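You operate a simulated robot arm through the tools that you are given. There is no shell and no other tool. Be economical: measure what you need, move in short steps, check, and stop when the job is done.

Carry out the task below with a simulated robot arm. There is one attempt and no reset: what you move stays moved.

TASK
Take the wooden ring and put it on the green-rim plate. Then put the pewter ring in the blue dish.
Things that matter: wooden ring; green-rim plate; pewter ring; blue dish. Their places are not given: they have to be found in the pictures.

It is judged by the outcome, as a careful person would: the job done as asked, and still so three seconds after it is handed in. It fails if anything else is knocked over, pushed out of place, dropped, spilled or broken.

THE ROBOT
A 7-joint arm with a two-finger parallel gripper, fixed in place. Base frame: the origin is at the foot of the arm, x ahead of it, y to its left, z up; the work surface is at about z = 0. Lengths are in m, angles in degrees, forces in N, time in s.
With the tool pointing down near the work surface it reaches from about 0.22 to 0.58 m from the base axis. Its first joint turns from -66.0 to 66.0 degrees. Payload 2.5 kg.
Tool frame: the origin (TCP) lies between the finger pads and is the grasp point; the fingertips stand 0.023 m ahead of it; z points along the fingers, y is the line along which they close. The gripper opens to 0.094 m. The fingers are 0.038 m wide and 0.01 m thick; the gripper's body (0.054 by 0.096 m) begins 0.039 m behind the TCP.
Orientation is that of the tool frame in the base frame, as [roll, pitch, yaw] about the fixed x, y, z axes, in that order (R = Rz(yaw) Ry(pitch) Rx(roll)). With the fingers straight down and closing along the base's y, the tool's x points along the base's -x, its y along +y and its z along -z.

THE INTERFACE
- The arm moves only by the tool move_arm. Its argument "series" is a list of rows, each an object (a shift or turn left out is 0, a gripper value left out holds the last) with "dp": the shift along the tool's x, y, z in m, a list of three; "rotation": the turn, a rotation vector about the tool's x, y, z in degrees, a list of three; "fingers": the opening, from 0 (shut) to 1 (fully open). In form: [{"dp": [dx, dy, dz], "rotation": [wx, wy, wz], "fingers": fingers}, ...]. A call has 1 to 12 rows; each row is the pose to reach, as a shift and turn from the pose commanded when the call began, along the tool's axes at that moment. A row lasts 0.2 s, in which the tool goes at most 0.05 m and 8.6 degrees; a call with a longer step from one row to the next is refused whole, and so is a gripper value outside its range. A pose out of reach is approached as far as the arm can. The call stops where the force on the tool passes 40 N (or 10 N more than at its start, if that is more) or the arm is blocked; 0.2 s more then pass. The fingers move at their own pace (about 0.108 m/s each) and stop on an object; they squeeze with about 43 N. The grip force told is the motor's: it shows also when the fingers shut on nothing. Time passes only in rows, and 0.2 s behind the last, so rows that repeat a pose let the fingers close. It gives the time, the measured TCP pose, the force on the tool (base axes), the opening and the grip force at its end, in the units of the frame above (readings bear some noise).
- Cameras (640 x 400 px; columns grow to the right, rows downward): "scene" is fixed at [0.1012, -0.4073, 0.5258]; the picture's right is [0.91, -0.41, 0.00], its down [-0.30, -0.67, -0.68] and it looks along [0.28, 0.62, -0.73] (base axes); focal length 214 px, centre (320, 200). "wrist" rides on the gripper at [-0.039, 0, -0.044] in the tool frame; the picture's right is [0.00, -1.00, 0.00], its down [0.97, 0.00, -0.24] and it looks along [0.24, 0.00, 0.97] (tool axes); focal length 218 px, centre (320, 200).
- get_image(camera): a new picture of that camera. No time passes.
- locate(camera, pixels): for up to 12 pixels [column, row] of the newest picture of that camera ("zoom" is the newest enlarged one), the place [x, y, z] in the base frame of the surface seen there, good to about 0.002 m. No time passes.
- enlarge(camera, box): a new picture of the part [left, top, right, bottom] of that camera's present view, enlarged. No time passes.
- finish_job(): hands the job in; it is judged then, once.

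Work in short steps. Measure before you move; look again where a grasp or a placing could have gone wrong, and mend it. You have 80 turns and 46 pictures in all, the two below and enlarged ones among them. Open the gripper and draw the arm clear of the work before you hand the job in, unless the task says otherwise; then end with one line.

The tools are called as a command line: name --argument value ..., lists and objects as JSON in quotes. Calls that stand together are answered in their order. move_arm: Moves the arm, as the interface text tells. Its arguments: {"type":"object","properties":{"series":{"type":"array","items":{"type":"object","properties":{"dp":{"type":"array","items":{"type":"number"}},"rotation":{"type":"array","items":{"type":"number"}},"fingers":{"type":"number"}}}}},"required":["series"]} The other tools are called the same way: get_image (camera) takes a picture; locate (camera, pixels) gives the place of the surface under pixels of a picture; enlarge (camera, box) takes an enlarged picture of a part of a camera's view; finish_job () hands the job in.

At the start:

```text
clock: 0.0
position: [0.3654, 0.2644, 0.3103]
orientation: [-180.0, 0.0, 179.9]
force: [-0.1, -0.8, 0.5]
gripper_width: 0.0939
grasp_force: 0.0
```

scene: 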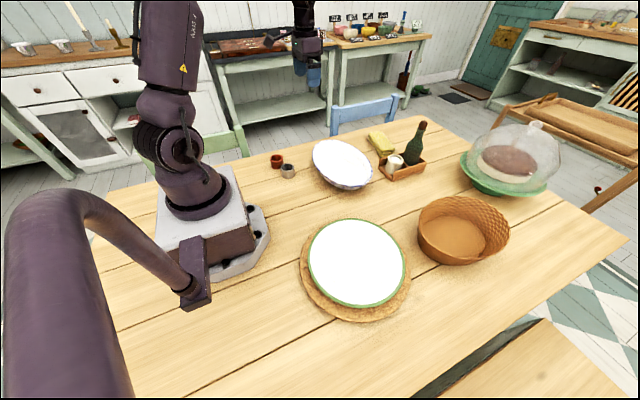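
wrist: 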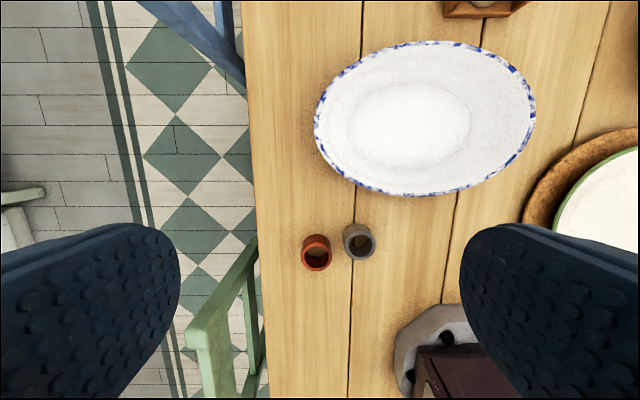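

The wrist picture shows a reddish-brown ring at about (316,252) and a grey one at (359,241); I enlarge both and measure.

enlarge --camera "wrist" --box '[280, 210, 400, 285]'

enlarge --camera "scene" --box '[250, 130, 410, 230]'

locate --camera "wrist" --pixels '[[316, 237], [316, 268], [303, 252], [330, 252], [359, 226], [359, 256], [344, 241], [374, 241], [410, 120], [325, 125], [535, 110], [317, 256]]'

locate --camera "scene" --pixels '[[357, 262], [357, 222], [357, 303], [310, 262], [404, 262], [342, 165], [315, 160], [370, 170], [288, 167], [277, 157], [345, 142], [345, 188]]'

```text
5.33 times, centred on (340, 248) of wrist
```

zoom: 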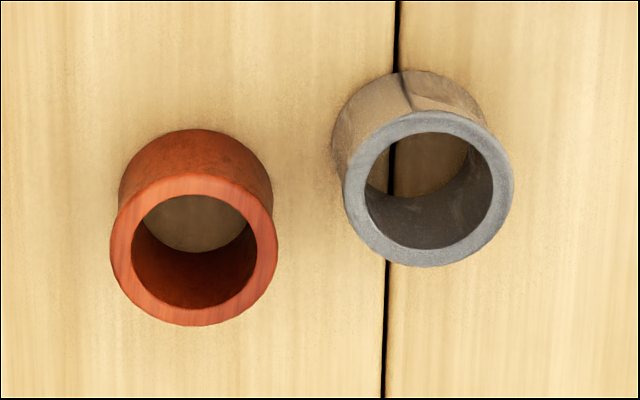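

```text
4.00 times, centred on (330, 180) of scene
```

zoom: 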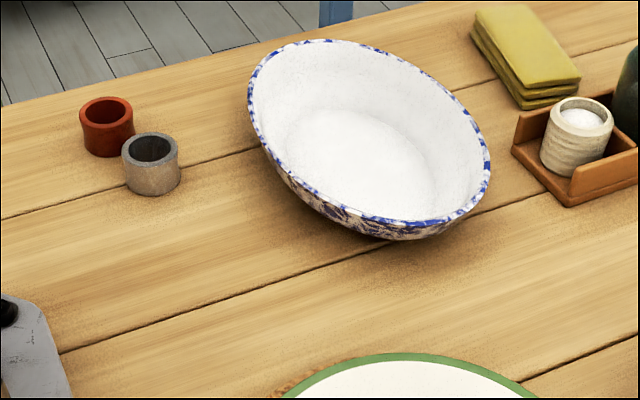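

```text
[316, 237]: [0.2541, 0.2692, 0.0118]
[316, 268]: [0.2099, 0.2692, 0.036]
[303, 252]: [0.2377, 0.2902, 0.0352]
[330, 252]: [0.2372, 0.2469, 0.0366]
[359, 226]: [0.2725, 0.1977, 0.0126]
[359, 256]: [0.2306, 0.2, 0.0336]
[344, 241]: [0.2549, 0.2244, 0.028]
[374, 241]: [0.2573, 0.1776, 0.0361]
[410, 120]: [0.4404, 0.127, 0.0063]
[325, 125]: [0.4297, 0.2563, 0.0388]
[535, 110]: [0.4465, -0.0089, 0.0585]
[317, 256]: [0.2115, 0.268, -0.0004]
```

```text
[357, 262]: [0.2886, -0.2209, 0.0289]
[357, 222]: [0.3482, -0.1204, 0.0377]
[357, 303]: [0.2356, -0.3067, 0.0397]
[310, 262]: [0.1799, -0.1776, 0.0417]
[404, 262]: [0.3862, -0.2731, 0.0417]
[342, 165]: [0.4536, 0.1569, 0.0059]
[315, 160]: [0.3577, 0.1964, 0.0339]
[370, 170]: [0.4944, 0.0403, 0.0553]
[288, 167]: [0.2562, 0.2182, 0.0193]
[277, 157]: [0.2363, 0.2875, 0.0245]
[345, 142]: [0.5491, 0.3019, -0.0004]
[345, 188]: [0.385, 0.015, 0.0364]
```

The red-brown, grained ring has its centre at about (0.231, 0.269) and the grey one at (0.251, 0.200). Both are about 0.047 wide and 0.036 high. I turn the fingers to close along x, which keeps them off the neighbouring ring, and move above the wooden one.

move_arm --series '[{"dp": [0.012, 0, 0.013], "rotation": [0, 0, -8.2]}, {"dp": [0.024, 0.001, 0.027], "rotation": [0, 0, -16.4]}, {"dp": [0.036, 0.001, 0.04], "rotation": [0, 0, -24.6]}, {"dp": [0.049, 0.002, 0.054], "rotation": [0, 0, -32.8]}, {"dp": [0.061, 0.002, 0.068], "rotation": [0, 0, -41]}, {"dp": [0.073, 0.003, 0.081], "rotation": [0, 0, -49.2]}, {"dp": [0.086, 0.003, 0.095], "rotation": [0, 0, -57.4]}, {"dp": [0.098, 0.004, 0.109], "rotation": [0, 0, -65.6]}, {"dp": [0.11, 0.004, 0.122], "rotation": [0, 0, -73.8]}, {"dp": [0.122, 0.0045, 0.136], "rotation": [0, 0, -82]}, {"dp": [0.135, 0.0046, 0.15], "rotation": [0, 0, -90]}, {"dp": [0.135, 0.0046, 0.15], "rotation": [0, 0, -90], "fingers": 0.8}]'

get_image --camera "wrist"

```text
clock: 2.6
position: [0.2284, 0.2677, 0.1597]
orientation: [180.0, -0.2, -89.9]
force: [-0.8, 0.7, -0.1]
gripper_width: 0.0752
grasp_force: 0.2
```

```text
41 pictures are left
```

wrist: 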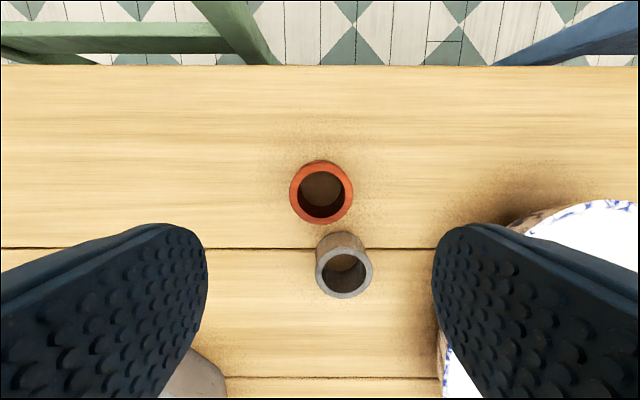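

The wooden ring's rim is centred at about (321,192), and the fingers straddle it along x. I measure both rims again before going down.

locate --camera "wrist" --pixels '[[293, 192], [349, 192], [321, 165], [321, 221], [318, 265], [369, 265], [344, 295], [344, 247], [344, 254]]'

```text
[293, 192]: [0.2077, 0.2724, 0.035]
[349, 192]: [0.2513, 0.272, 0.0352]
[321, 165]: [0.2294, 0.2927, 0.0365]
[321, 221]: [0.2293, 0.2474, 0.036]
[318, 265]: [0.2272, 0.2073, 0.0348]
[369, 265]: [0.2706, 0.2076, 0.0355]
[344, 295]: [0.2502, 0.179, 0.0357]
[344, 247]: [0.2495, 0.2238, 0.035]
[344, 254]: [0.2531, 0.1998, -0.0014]
```

The wooden ring's centre is (0.2295, 0.270), with its top at 0.036. I descend to z≈0.027 and close.

move_arm --series '[{"dp": [-0.002, -0.001, 0.035], "fingers": 0.8}, {"dp": [-0.002, -0.001, 0.07]}, {"dp": [-0.002, -0.001, 0.1]}, {"dp": [-0.002, -0.001, 0.12]}, {"dp": [-0.002, -0.001, 0.132]}, {"dp": [-0.002, -0.001, 0.132]}, {"dp": [-0.002, -0.001, 0.132], "fingers": 0.3}, {"dp": [-0.002, -0.001, 0.132], "fingers": 0.3}, {"dp": [-0.002, -0.001, 0.132], "fingers": 0.3}]'

```text
clock: 4.6
position: [0.2303, 0.2702, 0.0282]
orientation: [-180.0, 0.0, -90.0]
force: [0.4, 0.6, 0.1]
gripper_width: 0.0501
grasp_force: 43.5
```

Gripped at 0.050 width with 43 N. I lift straight up.

move_arm --series '[{"dp": [0, 0, -0.02]}, {"dp": [0, 0, -0.06]}, {"dp": [0, 0, -0.1]}, {"dp": [0, 0, -0.14]}, {"dp": [0, 0, -0.17]}]'

get_image --camera "wrist"

```text
clock: 5.8
position: [0.2298, 0.2697, 0.1977]
orientation: [180.0, 0.1, -90.1]
force: [0.5, 0.4, -0.6]
gripper_width: 0.05
grasp_force: 42.9
```

```text
40 pictures are left
```

wrist: 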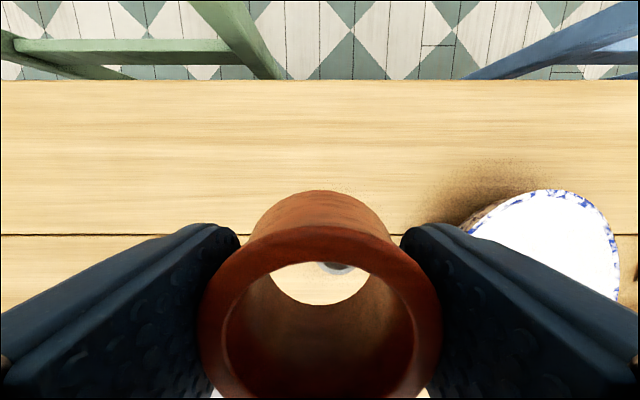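

The ring is held level. I carry it across in front of the base at z 0.2 while turning back by 90°.

move_arm --series '[{"dp": [0.025, -0.015, 0], "rotation": [0, 0, 8.2]}, {"dp": [0.05, -0.03, 0], "rotation": [0, 0, 16.4]}, {"dp": [0.075, -0.045, 0], "rotation": [0, 0, 24.6]}, {"dp": [0.1, -0.06, 0], "rotation": [0, 0, 32.8]}, {"dp": [0.125, -0.075, 0], "rotation": [0, 0, 41]}, {"dp": [0.15, -0.09, 0], "rotation": [0, 0, 49.2]}, {"dp": [0.175, -0.1, 0], "rotation": [0, 0, 57.4]}, {"dp": [0.2, -0.11, 0], "rotation": [0, 0, 65.6]}, {"dp": [0.225, -0.12, 0], "rotation": [0, 0, 73.8]}, {"dp": [0.25, -0.12, 0], "rotation": [0, 0, 82]}, {"dp": [0.27, -0.12, 0], "rotation": [0, 0, 90]}]'

```text
clock: 8.2
position: [0.35, -0.0006, 0.1969]
orientation: [-179.9, 0.0, 179.8]
force: [-0.1, 0.9, 0.1]
gripper_width: 0.0502
grasp_force: 43.2
```

Next I go above the plate centre at about (0.288, -0.221).

move_arm --series '[{"dp": [0.01, -0.037, 0]}, {"dp": [0.02, -0.074, 0]}, {"dp": [0.03, -0.111, 0]}, {"dp": [0.04, -0.148, 0]}, {"dp": [0.05, -0.185, 0]}, {"dp": [0.062, -0.22, 0]}, {"dp": [0.062, -0.22, 0]}]'

get_image --camera "wrist"

get_image --camera "scene"

```text
clock: 9.8
position: [0.2884, -0.2221, 0.199]
orientation: [180.0, 0.0, -180.0]
force: [0.1, -0.3, -0.4]
gripper_width: 0.0501
grasp_force: 43.6
```

```text
39 pictures are left
```

wrist: 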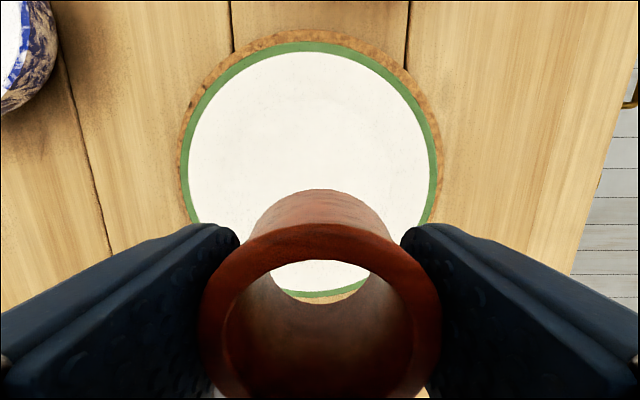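

```text
38 pictures are left
```

scene: 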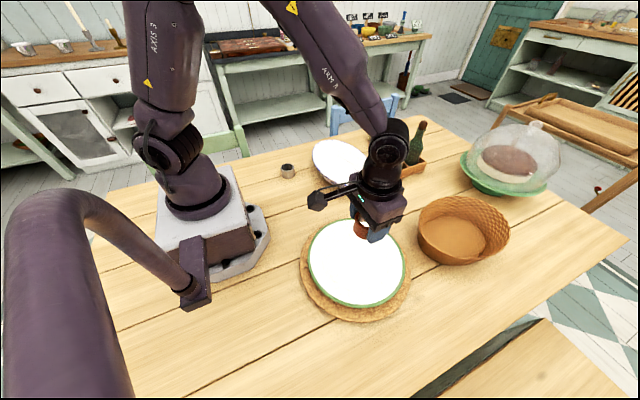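

The ring is over the plate. I measure the plate's surface heights and edges.

locate --camera "wrist" --pixels '[[320, 48], [320, 80], [320, 120], [320, 160], [320, 275], [320, 294], [190, 160], [230, 160], [270, 160], [370, 160], [410, 160], [438, 160]]'

locate --camera "scene" --pixels '[[357, 262], [340, 262], [375, 262], [357, 250], [357, 275]]'

```text
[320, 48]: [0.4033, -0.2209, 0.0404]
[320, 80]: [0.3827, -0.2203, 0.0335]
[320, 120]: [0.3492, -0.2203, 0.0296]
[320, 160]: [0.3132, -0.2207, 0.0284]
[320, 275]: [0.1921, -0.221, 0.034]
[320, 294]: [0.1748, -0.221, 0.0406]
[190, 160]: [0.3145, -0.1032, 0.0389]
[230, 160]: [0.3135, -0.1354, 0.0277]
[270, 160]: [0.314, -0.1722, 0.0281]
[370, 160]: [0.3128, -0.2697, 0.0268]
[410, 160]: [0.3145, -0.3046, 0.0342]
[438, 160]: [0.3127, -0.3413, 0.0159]
```

```text
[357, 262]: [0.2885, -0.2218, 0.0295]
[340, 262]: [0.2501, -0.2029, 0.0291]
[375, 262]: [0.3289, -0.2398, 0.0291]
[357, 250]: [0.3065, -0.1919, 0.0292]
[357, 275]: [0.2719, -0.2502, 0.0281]
```

The plate is flat at 0.0285, so the ring should touch at TCP z≈0.057. I lower to 0.0575 first.

move_arm --series '[{"dp": [0, 0, 0.04]}, {"dp": [0, 0, 0.08]}, {"dp": [0, 0, 0.11]}, {"dp": [0, 0, 0.13]}, {"dp": [0, 0, 0.138]}, {"dp": [0, 0, 0.1415]}, {"dp": [0, 0, 0.1415]}]'

```text
clock: 11.4
position: [0.289, -0.2199, 0.057]
orientation: [-180.0, 0.0, 180.0]
force: [-0.2, 0.6, 0.2]
gripper_width: 0.0501
grasp_force: 43.6
```

The reading is 0.057 with no contact force yet. I ease down another 1 mm, open partly, and withdraw upward.

move_arm --series '[{"dp": [0, 0, 0.001]}, {"dp": [0, 0, 0.001]}, {"dp": [0, 0, 0.001], "fingers": 0.6}, {"dp": [0, 0, 0.001], "fingers": 0.8}, {"dp": [0, 0, 0.001], "fingers": 0.8}, {"dp": [0, 0, -0.02]}, {"dp": [0, 0, -0.06]}, {"dp": [0, 0, -0.1]}, {"dp": [0, 0, -0.14]}]'

get_image --camera "wrist"

```text
clock: 13.4
position: [0.2899, -0.2194, 0.1978]
orientation: [-179.9, 0.0, 180.0]
force: [0.3, 0.6, 0.7]
gripper_width: 0.0752
grasp_force: 0.0
```

```text
37 pictures are left
```

wrist: 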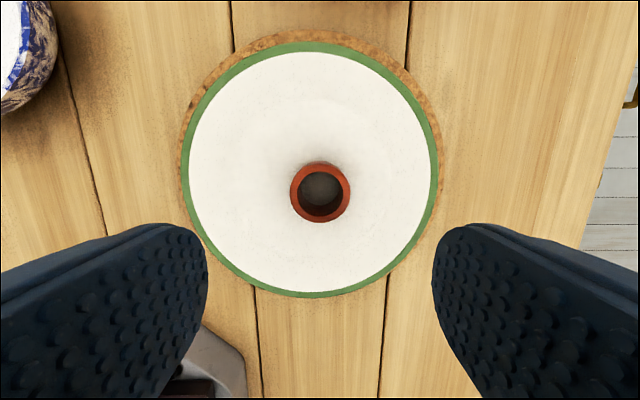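

The wooden ring stands at the middle of the plate. I now move back in front of the base to above the pewter ring at (0.249, 0.2015).

move_arm --series '[{"dp": [-0.018, 0.038, 0]}, {"dp": [-0.036, 0.076, 0]}, {"dp": [-0.052, 0.114, 0]}, {"dp": [-0.064, 0.152, 0]}, {"dp": [-0.07, 0.19, 0]}, {"dp": [-0.07, 0.228, 0]}, {"dp": [-0.06, 0.266, 0]}, {"dp": [-0.045, 0.304, 0]}, {"dp": [-0.026, 0.342, 0]}, {"dp": [-0.004, 0.38, 0]}, {"dp": [0.022, 0.41, 0]}, {"dp": [0.041, 0.421, 0]}]'

get_image --camera "wrist"

get_image --camera "scene"

```text
clock: 16.0
position: [0.2468, 0.2016, 0.1972]
orientation: [-180.0, 0.0, 180.0]
force: [-0.4, -0.2, -0.3]
gripper_width: 0.0752
grasp_force: 0.0
```

```text
36 pictures are left
```

wrist: 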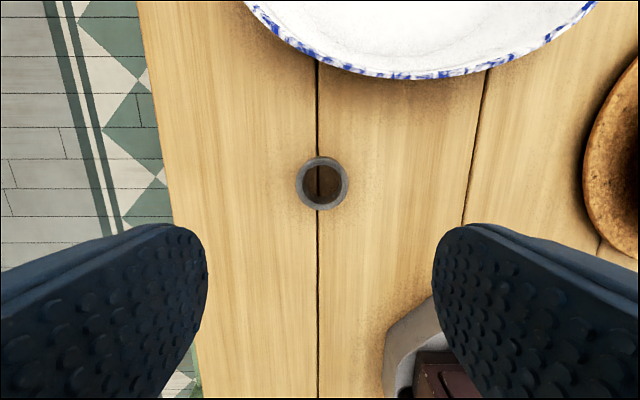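

```text
35 pictures are left
```

scene: 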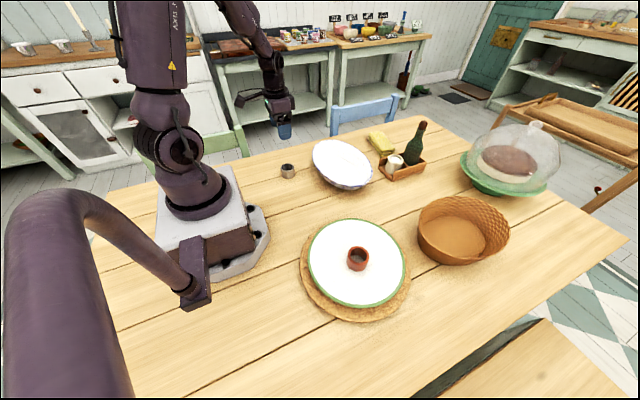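

The pewter rim is centred at about (322,183). I measure its position, and the nearest base and dish edges.

locate --camera "wrist" --pixels '[[299, 183], [346, 183], [322, 160], [322, 207], [388, 345], [432, 300], [410, 77], [330, 63], [420, 365]]'

```text
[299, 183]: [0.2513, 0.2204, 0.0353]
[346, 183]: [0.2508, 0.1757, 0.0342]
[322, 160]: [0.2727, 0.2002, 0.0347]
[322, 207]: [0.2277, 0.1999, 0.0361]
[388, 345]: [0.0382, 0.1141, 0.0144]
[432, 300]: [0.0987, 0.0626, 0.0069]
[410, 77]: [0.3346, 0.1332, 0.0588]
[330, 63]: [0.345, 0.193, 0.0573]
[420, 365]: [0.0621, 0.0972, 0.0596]
```

The pewter ring's centre is (0.2505, 0.199), well clear of the dish (x>0.334) and the base. I descend and close.

move_arm --series '[{"dp": [-0.0035, -0.0025, 0.04]}, {"dp": [-0.0035, -0.0025, 0.08]}, {"dp": [-0.0035, -0.0025, 0.12]}, {"dp": [-0.0035, -0.0025, 0.145]}, {"dp": [-0.0035, -0.0025, 0.16]}, {"dp": [-0.0035, -0.0025, 0.169]}, {"dp": [-0.0035, -0.0025, 0.169]}, {"dp": [-0.0035, -0.0025, 0.169], "fingers": 0.3}, {"dp": [-0.0035, -0.0025, 0.169], "fingers": 0.3}, {"dp": [-0.0035, -0.0025, 0.169], "fingers": 0.3}]'

```text
clock: 18.2
position: [0.2518, 0.1991, 0.0281]
orientation: [-179.9, 0.1, 180.0]
force: [0.6, -0.2, -0.3]
gripper_width: 0.0508
grasp_force: 42.9
```

Gripped at 0.051 width. I lift it to about z 0.2.

move_arm --series '[{"dp": [0, 0, -0.02]}, {"dp": [0, 0, -0.06]}, {"dp": [0, 0, -0.1]}, {"dp": [0, 0, -0.14]}, {"dp": [0, 0, -0.17]}, {"dp": [-0.04, -0.015, -0.17]}, {"dp": [-0.08, -0.03, -0.17]}, {"dp": [-0.11, -0.04, -0.17]}, {"dp": [-0.11, -0.04, -0.17]}]'

get_image --camera "wrist"

```text
clock: 20.2
position: [0.3618, 0.1592, 0.1967]
orientation: [180.0, 0.0, 179.9]
force: [0.2, 0.1, -0.5]
gripper_width: 0.0508
grasp_force: 43.7
```

```text
34 pictures are left
```

wrist: 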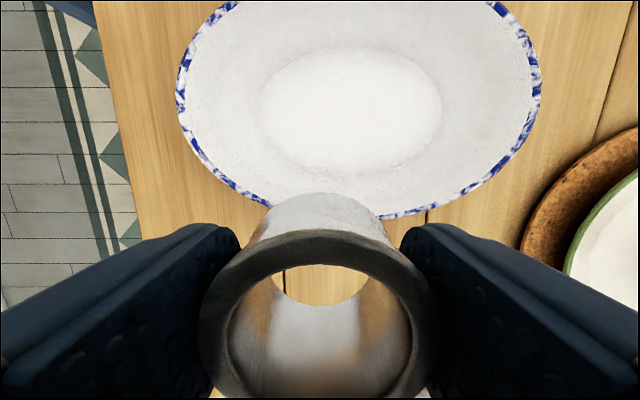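

The dish floor is the oval around (350,110). I measure the floor and the walls.

locate --camera "wrist" --pixels '[[350, 110], [268, 120], [300, 110], [400, 110], [435, 100], [350, 55], [350, 80], [350, 140], [345, 170], [181, 105], [538, 95], [374, 214]]'

```text
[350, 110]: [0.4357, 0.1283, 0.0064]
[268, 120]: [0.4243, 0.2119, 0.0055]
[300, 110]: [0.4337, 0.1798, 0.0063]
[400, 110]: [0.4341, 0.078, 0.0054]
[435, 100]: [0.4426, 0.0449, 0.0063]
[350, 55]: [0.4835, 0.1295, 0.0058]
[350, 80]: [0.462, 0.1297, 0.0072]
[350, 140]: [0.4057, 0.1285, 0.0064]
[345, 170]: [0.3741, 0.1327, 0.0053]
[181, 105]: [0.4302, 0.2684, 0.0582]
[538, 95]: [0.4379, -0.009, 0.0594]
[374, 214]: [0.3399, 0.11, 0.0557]
```

The flat floor spans x 0.375–0.484 and y 0.045–0.212 at z≈0.006. I go above (0.430, 0.129), then down to z≈0.036.

move_arm --series '[{"dp": [-0.034, -0.015, 0]}, {"dp": [-0.068, -0.03, 0]}, {"dp": [-0.068, -0.03, 0]}, {"dp": [-0.068, -0.03, 0.04]}, {"dp": [-0.068, -0.03, 0.08]}, {"dp": [-0.068, -0.03, 0.115]}, {"dp": [-0.068, -0.03, 0.14]}, {"dp": [-0.068, -0.03, 0.155]}, {"dp": [-0.068, -0.03, 0.161]}, {"dp": [-0.068, -0.03, 0.161]}]'

```text
clock: 22.4
position: [0.4282, 0.1283, 0.0372]
orientation: [180.0, 0.1, -180.0]
force: [0.5, 0.0, 0.3]
gripper_width: 0.0504
grasp_force: 42.6
```

No contact yet, so I lower about 2 mm more in small steps, release, and rise.

move_arm --series '[{"dp": [0, 0, 0.001]}, {"dp": [0, 0, 0.0018]}, {"dp": [0, 0, 0.0018]}, {"dp": [0, 0, 0.0018], "fingers": 0.6}, {"dp": [0, 0, 0.0018], "fingers": 0.75}, {"dp": [0, 0, 0.0018], "fingers": 0.75}, {"dp": [0, 0, -0.02]}, {"dp": [0, 0, -0.06]}, {"dp": [0, 0, -0.1]}, {"dp": [0, 0, -0.14]}, {"dp": [0, 0, -0.18]}]'

get_image --camera "wrist"

get_image --camera "scene"

```text
clock: 24.8
position: [0.4288, 0.1295, 0.2159]
orientation: [180.0, -0.2, -180.0]
force: [0.0, -1.8, 0.0]
gripper_width: 0.0707
grasp_force: 0.1
```

```text
33 pictures are left
```

wrist: 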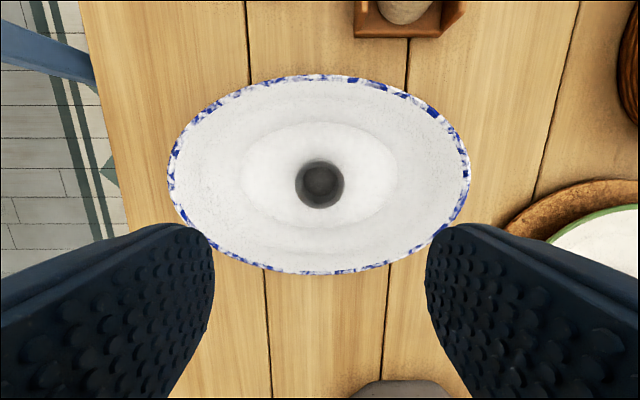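

```text
32 pictures are left
```

scene: 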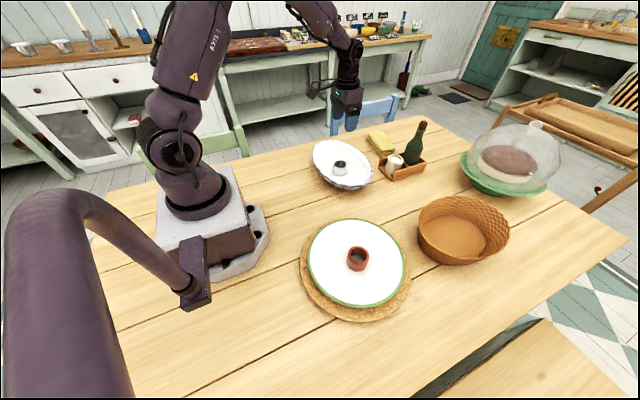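

Both rings are where they belong: the wooden one stands on the plate and the pewter one on the dish floor, with nothing else disturbed. I draw the arm clear with the gripper open.

move_arm --series '[{"dp": [0, 0, -0.04], "fingers": 1}, {"dp": [0, 0, -0.08]}, {"dp": [0.03, 0, -0.1]}, {"dp": [0.06, 0, -0.1]}, {"dp": [0.06, 0, -0.1]}]'

finish_job

```text
clock: 26.0
position: [0.3702, 0.1284, 0.3186]
orientation: [-180.0, 0.0, -180.0]
force: [0.5, -0.9, 0.7]
gripper_width: 0.0939
grasp_force: 0.1
```

```text
The job is handed in.
```

The wooden ring is on the green-rim plate and the pewter ring is in the blue dish; the gripper is open, the arm is clear, and the job is handed in.
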